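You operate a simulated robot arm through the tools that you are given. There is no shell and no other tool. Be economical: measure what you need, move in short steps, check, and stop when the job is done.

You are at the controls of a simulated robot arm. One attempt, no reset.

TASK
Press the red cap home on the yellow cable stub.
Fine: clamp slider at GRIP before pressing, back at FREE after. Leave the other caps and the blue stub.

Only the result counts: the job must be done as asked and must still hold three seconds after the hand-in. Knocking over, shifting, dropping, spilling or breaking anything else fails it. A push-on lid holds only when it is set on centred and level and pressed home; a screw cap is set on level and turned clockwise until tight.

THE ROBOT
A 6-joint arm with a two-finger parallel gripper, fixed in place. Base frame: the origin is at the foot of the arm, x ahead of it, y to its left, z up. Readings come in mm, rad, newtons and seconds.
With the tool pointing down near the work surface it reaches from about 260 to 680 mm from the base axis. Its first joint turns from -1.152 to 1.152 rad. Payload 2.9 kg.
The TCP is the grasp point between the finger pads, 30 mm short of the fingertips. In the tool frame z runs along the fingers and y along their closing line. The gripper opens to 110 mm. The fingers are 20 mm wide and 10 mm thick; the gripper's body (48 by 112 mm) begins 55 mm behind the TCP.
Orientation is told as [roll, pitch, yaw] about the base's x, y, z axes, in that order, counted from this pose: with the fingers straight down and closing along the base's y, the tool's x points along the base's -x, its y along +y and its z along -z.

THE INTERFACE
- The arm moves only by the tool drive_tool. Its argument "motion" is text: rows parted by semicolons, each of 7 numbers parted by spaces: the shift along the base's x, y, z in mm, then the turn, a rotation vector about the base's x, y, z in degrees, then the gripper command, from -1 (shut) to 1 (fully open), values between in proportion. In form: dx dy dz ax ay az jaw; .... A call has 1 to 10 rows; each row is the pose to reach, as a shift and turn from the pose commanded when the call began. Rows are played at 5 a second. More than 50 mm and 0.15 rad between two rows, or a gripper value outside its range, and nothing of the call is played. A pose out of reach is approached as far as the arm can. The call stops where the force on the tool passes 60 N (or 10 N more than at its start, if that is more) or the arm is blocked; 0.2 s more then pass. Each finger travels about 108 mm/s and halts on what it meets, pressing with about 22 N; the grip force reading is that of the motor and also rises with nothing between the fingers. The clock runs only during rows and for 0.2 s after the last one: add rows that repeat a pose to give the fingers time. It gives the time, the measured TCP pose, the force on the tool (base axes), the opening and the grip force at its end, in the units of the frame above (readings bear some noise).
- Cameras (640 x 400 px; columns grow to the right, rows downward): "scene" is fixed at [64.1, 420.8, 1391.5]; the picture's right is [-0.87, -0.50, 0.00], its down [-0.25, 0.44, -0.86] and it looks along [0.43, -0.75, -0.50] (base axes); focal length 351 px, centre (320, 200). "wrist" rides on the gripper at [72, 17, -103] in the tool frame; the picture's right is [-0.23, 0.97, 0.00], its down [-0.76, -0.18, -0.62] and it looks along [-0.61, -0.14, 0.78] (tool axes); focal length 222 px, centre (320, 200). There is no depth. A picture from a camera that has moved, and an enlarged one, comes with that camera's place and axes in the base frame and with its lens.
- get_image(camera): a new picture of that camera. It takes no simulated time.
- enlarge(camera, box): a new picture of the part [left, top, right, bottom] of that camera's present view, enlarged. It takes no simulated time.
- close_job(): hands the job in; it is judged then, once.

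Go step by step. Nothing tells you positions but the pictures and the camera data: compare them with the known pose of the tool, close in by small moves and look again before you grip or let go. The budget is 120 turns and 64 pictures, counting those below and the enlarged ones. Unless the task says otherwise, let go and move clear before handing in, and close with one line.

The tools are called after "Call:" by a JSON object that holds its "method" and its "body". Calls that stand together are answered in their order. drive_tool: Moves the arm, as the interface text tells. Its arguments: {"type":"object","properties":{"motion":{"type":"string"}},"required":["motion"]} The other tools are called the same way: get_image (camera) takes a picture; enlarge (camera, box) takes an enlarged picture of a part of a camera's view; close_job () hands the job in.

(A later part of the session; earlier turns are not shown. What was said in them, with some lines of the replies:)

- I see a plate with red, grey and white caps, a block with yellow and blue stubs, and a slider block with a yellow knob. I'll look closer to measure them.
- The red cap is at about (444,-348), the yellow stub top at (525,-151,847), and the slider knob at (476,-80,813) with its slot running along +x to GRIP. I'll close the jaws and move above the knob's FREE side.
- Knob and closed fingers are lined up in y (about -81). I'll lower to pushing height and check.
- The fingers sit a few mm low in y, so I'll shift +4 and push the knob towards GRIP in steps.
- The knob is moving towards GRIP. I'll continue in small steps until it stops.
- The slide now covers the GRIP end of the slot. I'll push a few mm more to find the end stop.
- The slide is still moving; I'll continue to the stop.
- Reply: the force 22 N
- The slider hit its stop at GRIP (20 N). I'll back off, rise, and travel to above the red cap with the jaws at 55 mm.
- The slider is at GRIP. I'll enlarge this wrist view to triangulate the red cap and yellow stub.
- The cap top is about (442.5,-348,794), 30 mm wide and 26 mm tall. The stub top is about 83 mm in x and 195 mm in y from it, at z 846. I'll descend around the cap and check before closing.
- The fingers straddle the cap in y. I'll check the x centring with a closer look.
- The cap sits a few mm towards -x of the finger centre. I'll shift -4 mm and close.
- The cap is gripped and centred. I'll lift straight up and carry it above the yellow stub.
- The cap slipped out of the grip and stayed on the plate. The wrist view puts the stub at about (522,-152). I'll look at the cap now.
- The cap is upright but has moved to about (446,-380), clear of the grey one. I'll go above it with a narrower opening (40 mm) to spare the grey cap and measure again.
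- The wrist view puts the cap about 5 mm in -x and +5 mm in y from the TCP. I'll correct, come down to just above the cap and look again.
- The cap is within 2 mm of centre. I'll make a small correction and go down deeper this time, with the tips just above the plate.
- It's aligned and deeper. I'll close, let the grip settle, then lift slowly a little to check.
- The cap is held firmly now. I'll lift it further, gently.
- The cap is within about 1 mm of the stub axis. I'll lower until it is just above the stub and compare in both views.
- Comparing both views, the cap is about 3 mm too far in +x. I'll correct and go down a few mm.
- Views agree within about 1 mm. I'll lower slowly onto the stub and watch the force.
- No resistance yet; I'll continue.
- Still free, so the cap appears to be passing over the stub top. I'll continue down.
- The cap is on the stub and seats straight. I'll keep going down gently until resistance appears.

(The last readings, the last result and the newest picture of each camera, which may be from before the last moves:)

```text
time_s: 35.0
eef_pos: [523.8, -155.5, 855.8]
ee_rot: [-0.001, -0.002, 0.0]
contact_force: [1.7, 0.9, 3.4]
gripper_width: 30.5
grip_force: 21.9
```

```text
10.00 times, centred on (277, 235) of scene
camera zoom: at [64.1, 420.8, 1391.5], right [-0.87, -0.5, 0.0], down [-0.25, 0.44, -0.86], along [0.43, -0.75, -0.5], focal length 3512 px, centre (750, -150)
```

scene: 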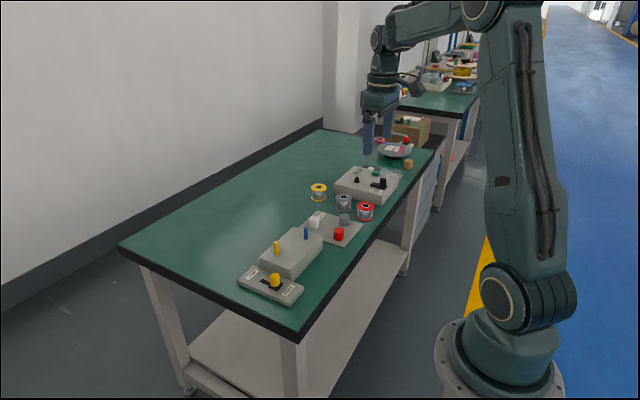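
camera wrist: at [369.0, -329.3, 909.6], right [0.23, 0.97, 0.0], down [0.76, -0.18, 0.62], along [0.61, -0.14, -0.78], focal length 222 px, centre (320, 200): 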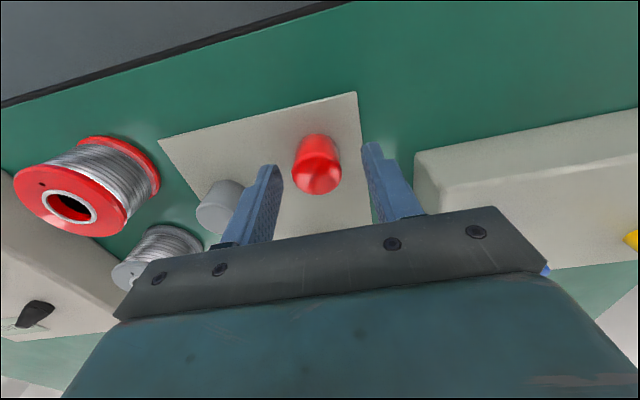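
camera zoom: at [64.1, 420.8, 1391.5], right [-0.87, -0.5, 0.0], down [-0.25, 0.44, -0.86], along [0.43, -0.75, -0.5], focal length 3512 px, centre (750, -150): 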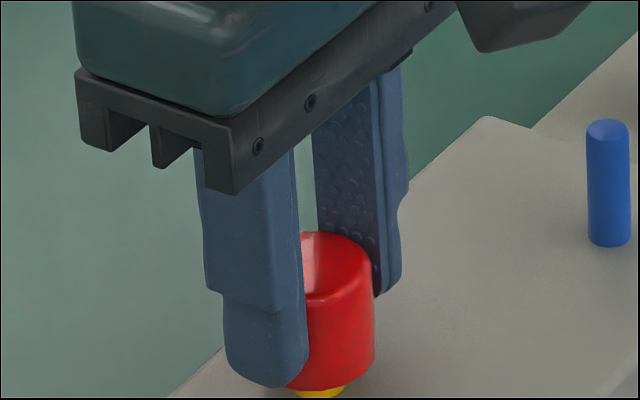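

Slight resistance has started. I'll open the jaws, rise, and check that the cap sits level before pressing from above with the closed fingertips.

Call:
{"method": "drive_tool", "body": {"motion": "0 0 0 0 0 0 -0.6; 0 0 0 0 0 0 -0.2; 0 0 0 0 0 0 -0.2; 0 0 10 0 0 0 -0.2; 0 0 30 0 0 0 -0.2; 0 0 55 0 0 0 -0.2; 0 0 55 0 0 0 -1; 0 0 55 0 0 0 -1"}}

Call:
{"method": "enlarge", "body": {"camera": "scene", "box": [245, 215, 309, 255]}}

Call:
{"method": "enlarge", "body": {"camera": "wrist", "box": [240, 70, 400, 170]}}

```text
time_s: 36.8
eef_pos: [522.6, -151.0, 908.4]
ee_rot: [0.001, 0.0, -0.001]
contact_force: [0.0, 0.1, 0.1]
gripper_width: 0.1
grip_force: 22.2
```

```text
10.00 times, centred on (277, 235) of scene
camera zoom: at [64.1, 420.8, 1391.5], right [-0.87, -0.5, 0.0], down [-0.25, 0.44, -0.86], along [0.43, -0.75, -0.5], focal length 3512 px, centre (750, -150)
```

zoom: 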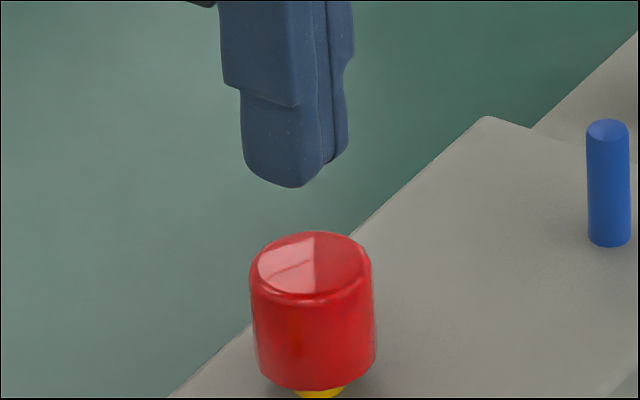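

```text
4.00 times, centred on (320, 120) of wrist
camera zoom: at [451.1, -134.7, 1012.1], right [0.23, 0.97, 0.0], down [0.76, -0.18, 0.62], along [0.61, -0.14, -0.78], focal length 888 px, centre (320, 520)
```

zoom: 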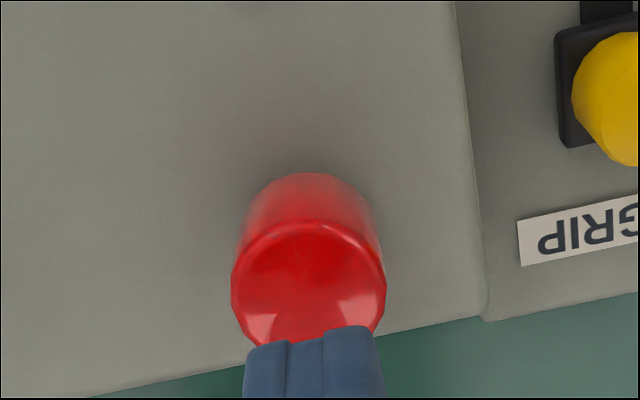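

The cap is level on the stub. I'll centre the closed fingertips over it and press straight down until it stops.

Call:
{"method": "drive_tool", "body": {"motion": "-3 -1 -8 0 0 0 -1; -3 -1 -18 0 0 0 -1; -3 -1 -24 0 0 0 -1; -3 -1 -27 0 0 0 -1; -3 -1 -29 0 0 0 -1; -3 -1 -31 0 0 0 -1; -3 -1 -33 0 0 0 -1; -3 -1 -34.5 0 0 0 -1; -3 -1 -36 0 0 0 -1"}}

Call:
{"method": "enlarge", "body": {"camera": "scene", "box": [245, 215, 309, 255]}}

```text
time_s: 38.8
eef_pos: [520.5, -152.2, 872.9]
ee_rot: [-0.001, -0.001, -0.001]
contact_force: [0.7, 1.9, 4.2]
gripper_width: 0.0
grip_force: 22.2
```

```text
10.00 times, centred on (277, 235) of scene
camera zoom: at [64.1, 420.8, 1391.5], right [-0.87, -0.5, 0.0], down [-0.25, 0.44, -0.87], along [0.43, -0.75, -0.5], focal length 3512 px, centre (750, -150)
```

zoom: 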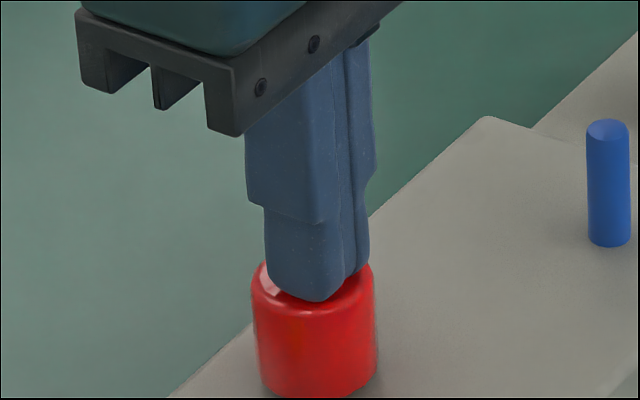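

The cap is moving down under a light load. I'll keep pressing until the force rises sharply.

Call:
{"method": "drive_tool", "body": {"motion": "0 0 -1.5 0 0 0 -1; 0 0 -3 0 0 0 -1; 0 0 -4.5 0 0 0 -1; 0 0 -6 0 0 0 -1; 0 0 -7.5 0 0 0 -1; 0 0 -9 0 0 0 -1; 0 0 -10.5 0 0 0 -1; 0 0 -12 0 0 0 -1; 0 0 -13.5 0 0 0 -1; 0 0 -15 0 0 0 -1"}}

Call:
{"method": "enlarge", "body": {"camera": "scene", "box": [245, 215, 309, 255]}}

```text
time_s: 40.3
eef_pos: [520.4, -153.1, 870.0]
ee_rot: [-0.003, -0.004, 0.001]
contact_force: [-7.1, 2.8, 12.7]
gripper_width: 0.0
grip_force: 22.5
stopped in row 7: the force on the tool passed its limit (the readings are from after the stop); the commanded pose is now the measured one
```

```text
10.00 times, centred on (277, 235) of scene
camera zoom: at [63.7, 420.9, 1391.4], right [-0.87, -0.5, 0.0], down [-0.25, 0.44, -0.87], along [0.43, -0.75, -0.5], focal length 3512 px, centre (750, -150)
```

zoom: 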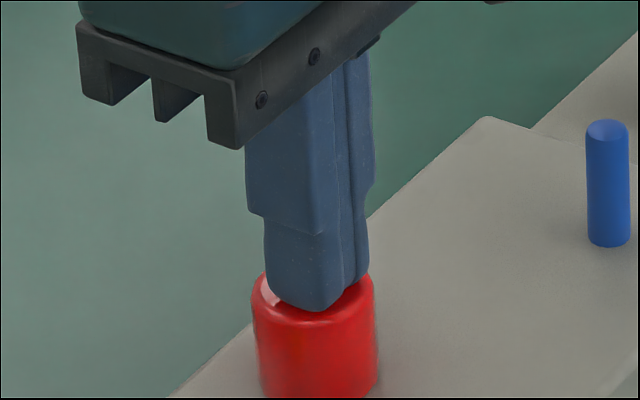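

The press stopped hard at 60 N. I'll rise and check the cap.

Call:
{"method": "drive_tool", "body": {"motion": "0 0 10 0 0 0 -1; 0 0 40 0 0 0 -1; 0 0 75 0 0 0 -1; 0 0 75 0 0 0 -1"}}

Call:
{"method": "enlarge", "body": {"camera": "scene", "box": [245, 220, 309, 260]}}

Call:
{"method": "enlarge", "body": {"camera": "wrist", "box": [240, 50, 400, 150]}}

```text
time_s: 41.3
eef_pos: [521.4, -153.9, 945.2]
ee_rot: [-0.002, -0.005, 0.001]
contact_force: [0.3, -0.3, -0.7]
gripper_width: 0.0
grip_force: 22.1
```

```text
10.00 times, centred on (277, 240) of scene
camera zoom: at [64.1, 420.8, 1391.5], right [-0.87, -0.5, 0.0], down [-0.25, 0.44, -0.86], along [0.43, -0.75, -0.5], focal length 3512 px, centre (750, -200)
```

zoom: 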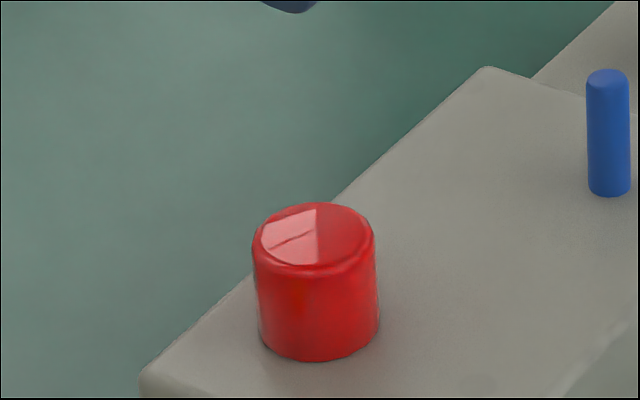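

```text
4.00 times, centred on (320, 100) of wrist
camera zoom: at [448.6, -137.3, 1047.9], right [0.23, 0.97, 0.0], down [0.76, -0.18, 0.63], along [0.61, -0.14, -0.78], focal length 888 px, centre (320, 600)
```

zoom: 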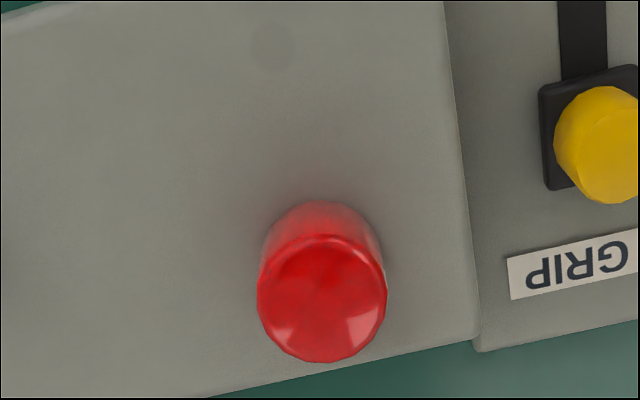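

The cap looks fully down on the block and level. I'll give one more slow press to confirm it doesn't move further.

Call:
{"method": "drive_tool", "body": {"motion": "-1 0 -40 0 0 0 -1; -1 0 -64 0 0 0 -1; -1 0 -72 0 0 0 -1; -1 0 -75 0 0 0 -1; -1 0 -77 0 0 0 -1; -1 0 -79 0 0 0 -1; -1 0 -81 0 0 0 -1; -1 0 -83 0 0 0 -1; -1 0 -85 0 0 0 -1; -1 0 -87 0 0 0 -1"}}

Call:
{"method": "drive_tool", "body": {"motion": "0 0 10 0 0 0 -1; 0 0 40 0 0 0 -1; 0 0 75 0 0 0 -1; 0 0 75 0 0 0 -1"}}

Call:
{"method": "enlarge", "body": {"camera": "scene", "box": [245, 220, 309, 260]}}

```text
time_s: 42.8
eef_pos: [520.4, -154.9, 870.6]
ee_rot: [-0.003, -0.01, 0.0]
contact_force: [-7.8, 2.4, 12.5]
gripper_width: 0.1
grip_force: 22.5
stopped in row 7: the force on the tool passed its limit (the readings are from after the stop); the commanded pose is now the measured one
```

```text
time_s: 43.8
eef_pos: [519.0, -156.1, 941.2]
ee_rot: [-0.003, -0.01, -0.003]
contact_force: [0.3, -0.5, -0.2]
gripper_width: 0.0
grip_force: 22.3
```

```text
10.00 times, centred on (277, 240) of scene
camera zoom: at [64.1, 420.8, 1391.5], right [-0.87, -0.5, 0.0], down [-0.25, 0.44, -0.86], along [0.43, -0.75, -0.5], focal length 3512 px, centre (750, -200)
```

zoom: 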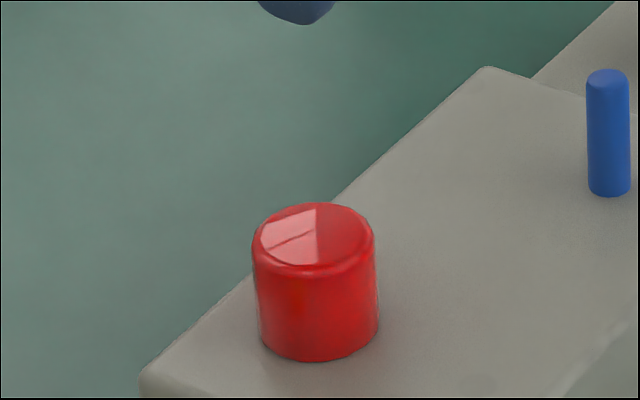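

The cap is unchanged at the same height, so it is home. Next I'll move to the GRIP side of the slider knob to push it back to FREE.

Call:
{"method": "drive_tool", "body": {"motion": "10 20 0 0 0 0 -1; 20 45 0 0 0 0 -1; 30 77 0 0 0 0 -1; 33 77 -20 0 0 0 -1; 33 77 -50 0 0 0 -1; 33 77 -80 0 0 0 -1; 33 77 -80 0 0 0 -1"}}

Call:
{"method": "enlarge", "body": {"camera": "scene", "box": [225, 215, 345, 310]}}

Call:
{"method": "enlarge", "body": {"camera": "wrist", "box": [220, 60, 420, 200]}}

```text
time_s: 45.4
eef_pos: [555.8, -77.4, 864.8]
ee_rot: [-0.003, -0.012, -0.002]
contact_force: [-0.4, 0.9, -1.1]
gripper_width: 0.0
grip_force: 22.2
```

```text
4.21 times, centred on (285, 262) of scene
camera zoom: at [64.1, 420.8, 1391.5], right [-0.87, -0.5, 0.0], down [-0.25, 0.44, -0.86], along [0.43, -0.75, -0.5], focal length 1479 px, centre (467, -63)
```

zoom: 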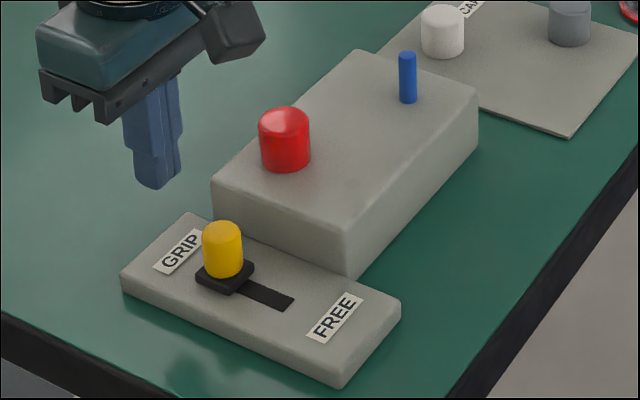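

```text
2.86 times, centred on (320, 130) of wrist
camera zoom: at [482.9, -59.0, 967.8], right [0.23, 0.97, 0.0], down [0.75, -0.18, 0.63], along [0.62, -0.15, -0.77], focal length 635 px, centre (320, 400)
```

zoom: 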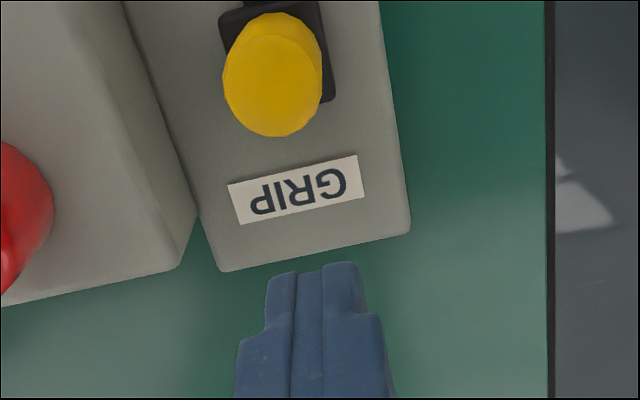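

The fingertips are aligned with the knob in y and clear of it by about 20 mm. I'll lower and push in -x.

Call:
{"method": "drive_tool", "body": {"motion": "0 0 -20 0 0 0 -1; 0 0 -39 0 0 0 -1; -8 0 -39 0 0 0 -1; -16 0 -39 0 0 0 -1; -22 0 -39 0 0 0 -1; -28 0 -39 0 0 0 -1; -34 0 -39 0 0 0 -1; -40 0 -39 0 0 0 -1; -40 0 -39 0 0 0 -1"}}

Call:
{"method": "enlarge", "body": {"camera": "scene", "box": [225, 215, 345, 310]}}

```text
time_s: 47.4
eef_pos: [512.3, -79.3, 825.6]
ee_rot: [-0.002, -0.011, -0.003]
contact_force: [-0.3, -0.9, -0.5]
gripper_width: 0.1
grip_force: 22.4
```

```text
4.21 times, centred on (285, 262) of scene
camera zoom: at [64.1, 420.8, 1391.5], right [-0.87, -0.5, 0.0], down [-0.25, 0.44, -0.86], along [0.43, -0.75, -0.5], focal length 1479 px, centre (467, -63)
```

zoom: 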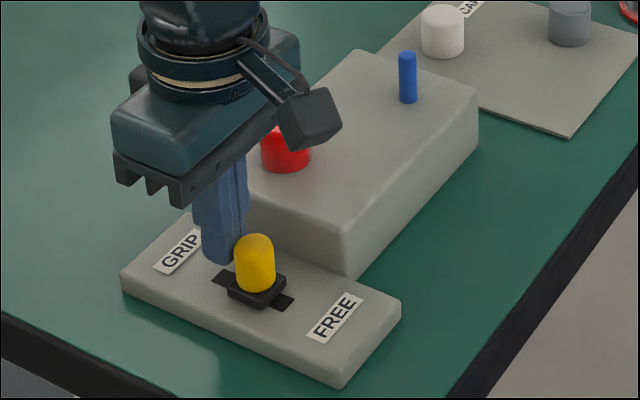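

The knob is halfway back; I'll keep pushing to the FREE stop.

Call:
{"method": "drive_tool", "body": {"motion": "-4 0 0 0 0 0 -1; -8 0 0 0 0 0 -1; -12 0 0 0 0 0 -1; -15 0 0 0 0 0 -1; -17 0 0 0 0 0 -1; -19 0 0 0 0 0 -1; -21 0 0 0 0 0 -1; -23 0 0 0 0 0 -1; -25 0 0 0 0 0 -1; -25 0 0 0 0 0 -1"}}

Call:
{"method": "enlarge", "body": {"camera": "scene", "box": [225, 215, 345, 310]}}

```text
time_s: 49.5
eef_pos: [495.8, -79.4, 825.2]
ee_rot: [-0.005, -0.028, 0.0]
contact_force: [38.6, 4.2, -12.4]
gripper_width: 0.0
grip_force: 21.4
```

```text
4.21 times, centred on (285, 262) of scene
camera zoom: at [65.2, 420.9, 1391.4], right [-0.87, -0.5, 0.0], down [-0.25, 0.44, -0.86], along [0.43, -0.75, -0.5], focal length 1479 px, centre (467, -63)
```

zoom: 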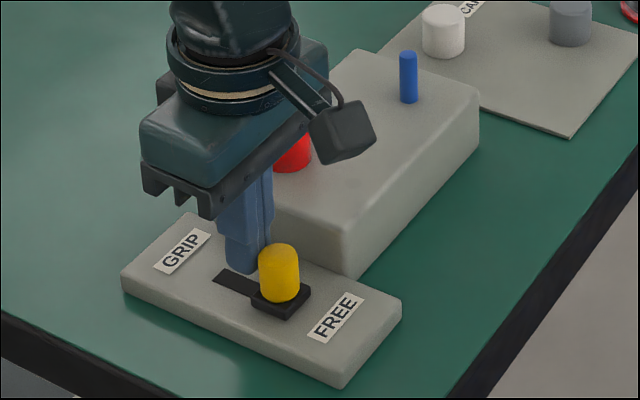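

The slider hit the FREE stop and the knob is back at its starting place. I'll back off, rise clear and do a final check.

Call:
{"method": "drive_tool", "body": {"motion": "10 0 0 0 0 0 -1; 20 0 0 0 0 0 -1; 24 0 30 0 0 0 -1; 24 0 75 0 0 0 -1; 24 20 120 0 0 0 -1; 0 40 160 0 0 0 -1; -40 50 170 0 0 0 -1; -40 50 170 0 0 0 -1"}}

Call:
{"method": "enlarge", "body": {"camera": "scene", "box": [220, 170, 400, 310]}}

Call:
{"method": "get_image", "body": {"camera": "wrist"}}

```text
refused: row 6 steps farther than a row can; nothing moved
```

```text
2.86 times, centred on (310, 240) of scene
camera zoom: at [65.2, 420.9, 1391.4], right [-0.87, -0.5, 0.0], down [-0.25, 0.44, -0.86], along [0.43, -0.75, -0.5], focal length 1004 px, centre (349, 86)
```

zoom: 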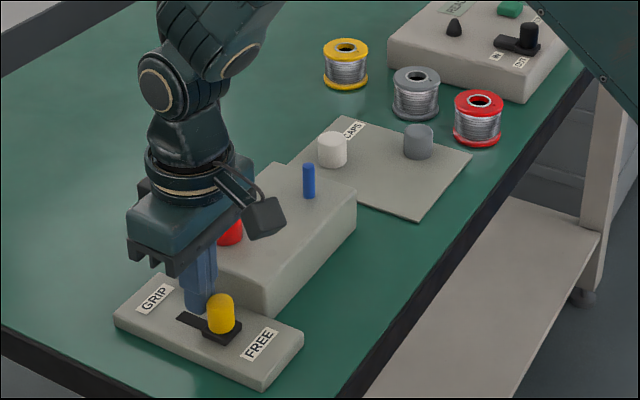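

```text
7 pictures are left
camera wrist: at [420.9, -61.1, 926.7], right [0.23, 0.97, 0.0], down [0.74, -0.17, 0.65], along [0.63, -0.15, -0.76], focal length 222 px, centre (320, 200)
```

wrist: 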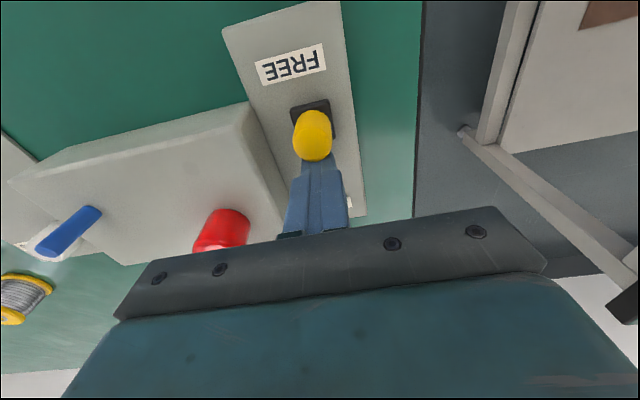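

That move was refused because one step was too long. I'll resend it with shorter steps.

Call:
{"method": "drive_tool", "body": {"motion": "10 0 0 0 0 0 -1; 20 0 0 0 0 0 -1; 24 0 25 0 0 0 -1; 24 0 60 0 0 0 -1; 24 0 100 0 0 0 -1; 24 20 135 0 0 0 -1; 24 40 160 0 0 0 -1; 24 40 160 0 0 0 -1"}}

Call:
{"method": "enlarge", "body": {"camera": "scene", "box": [220, 170, 400, 310]}}

Call:
{"method": "enlarge", "body": {"camera": "scene", "box": [225, 215, 345, 310]}}

```text
time_s: 51.4
eef_pos: [516.0, -37.8, 985.9]
ee_rot: [-0.004, -0.012, -0.001]
contact_force: [-0.6, -0.3, 0.4]
gripper_width: 0.0
grip_force: 21.2
```

```text
2.86 times, centred on (310, 240) of scene
camera zoom: at [64.1, 420.8, 1391.5], right [-0.87, -0.5, 0.0], down [-0.25, 0.44, -0.86], along [0.43, -0.75, -0.5], focal length 1004 px, centre (349, 86)
```

zoom: 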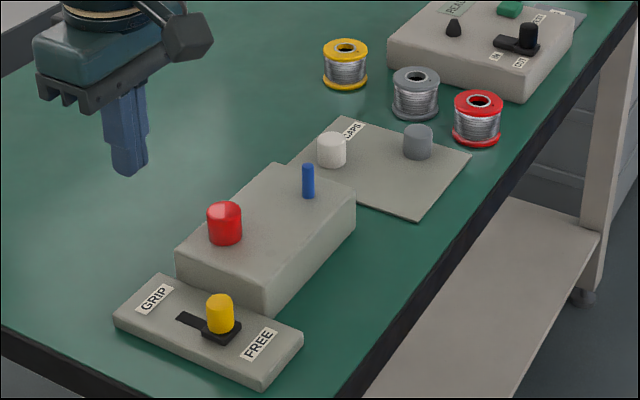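

```text
4.21 times, centred on (285, 262) of scene
camera zoom: at [64.1, 420.8, 1391.5], right [-0.87, -0.5, 0.0], down [-0.25, 0.44, -0.86], along [0.43, -0.75, -0.5], focal length 1479 px, centre (467, -63)
```

zoom: 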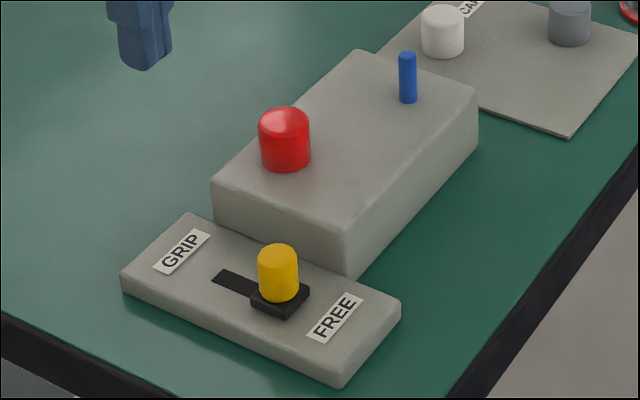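

The red cap is level and home on the yellow stub, the slider is at FREE, nothing else has moved, and the arm is clear. I'm handing in.

Call:
{"method": "close_job", "body": {}}

```text
The job is handed in.
```

The red cap is pressed home on the yellow stub. The clamp was at GRIP for the press and is back at FREE. The red cap slipped once on the first lift and landed upright on its plate. The other caps and the blue stub look unmoved.
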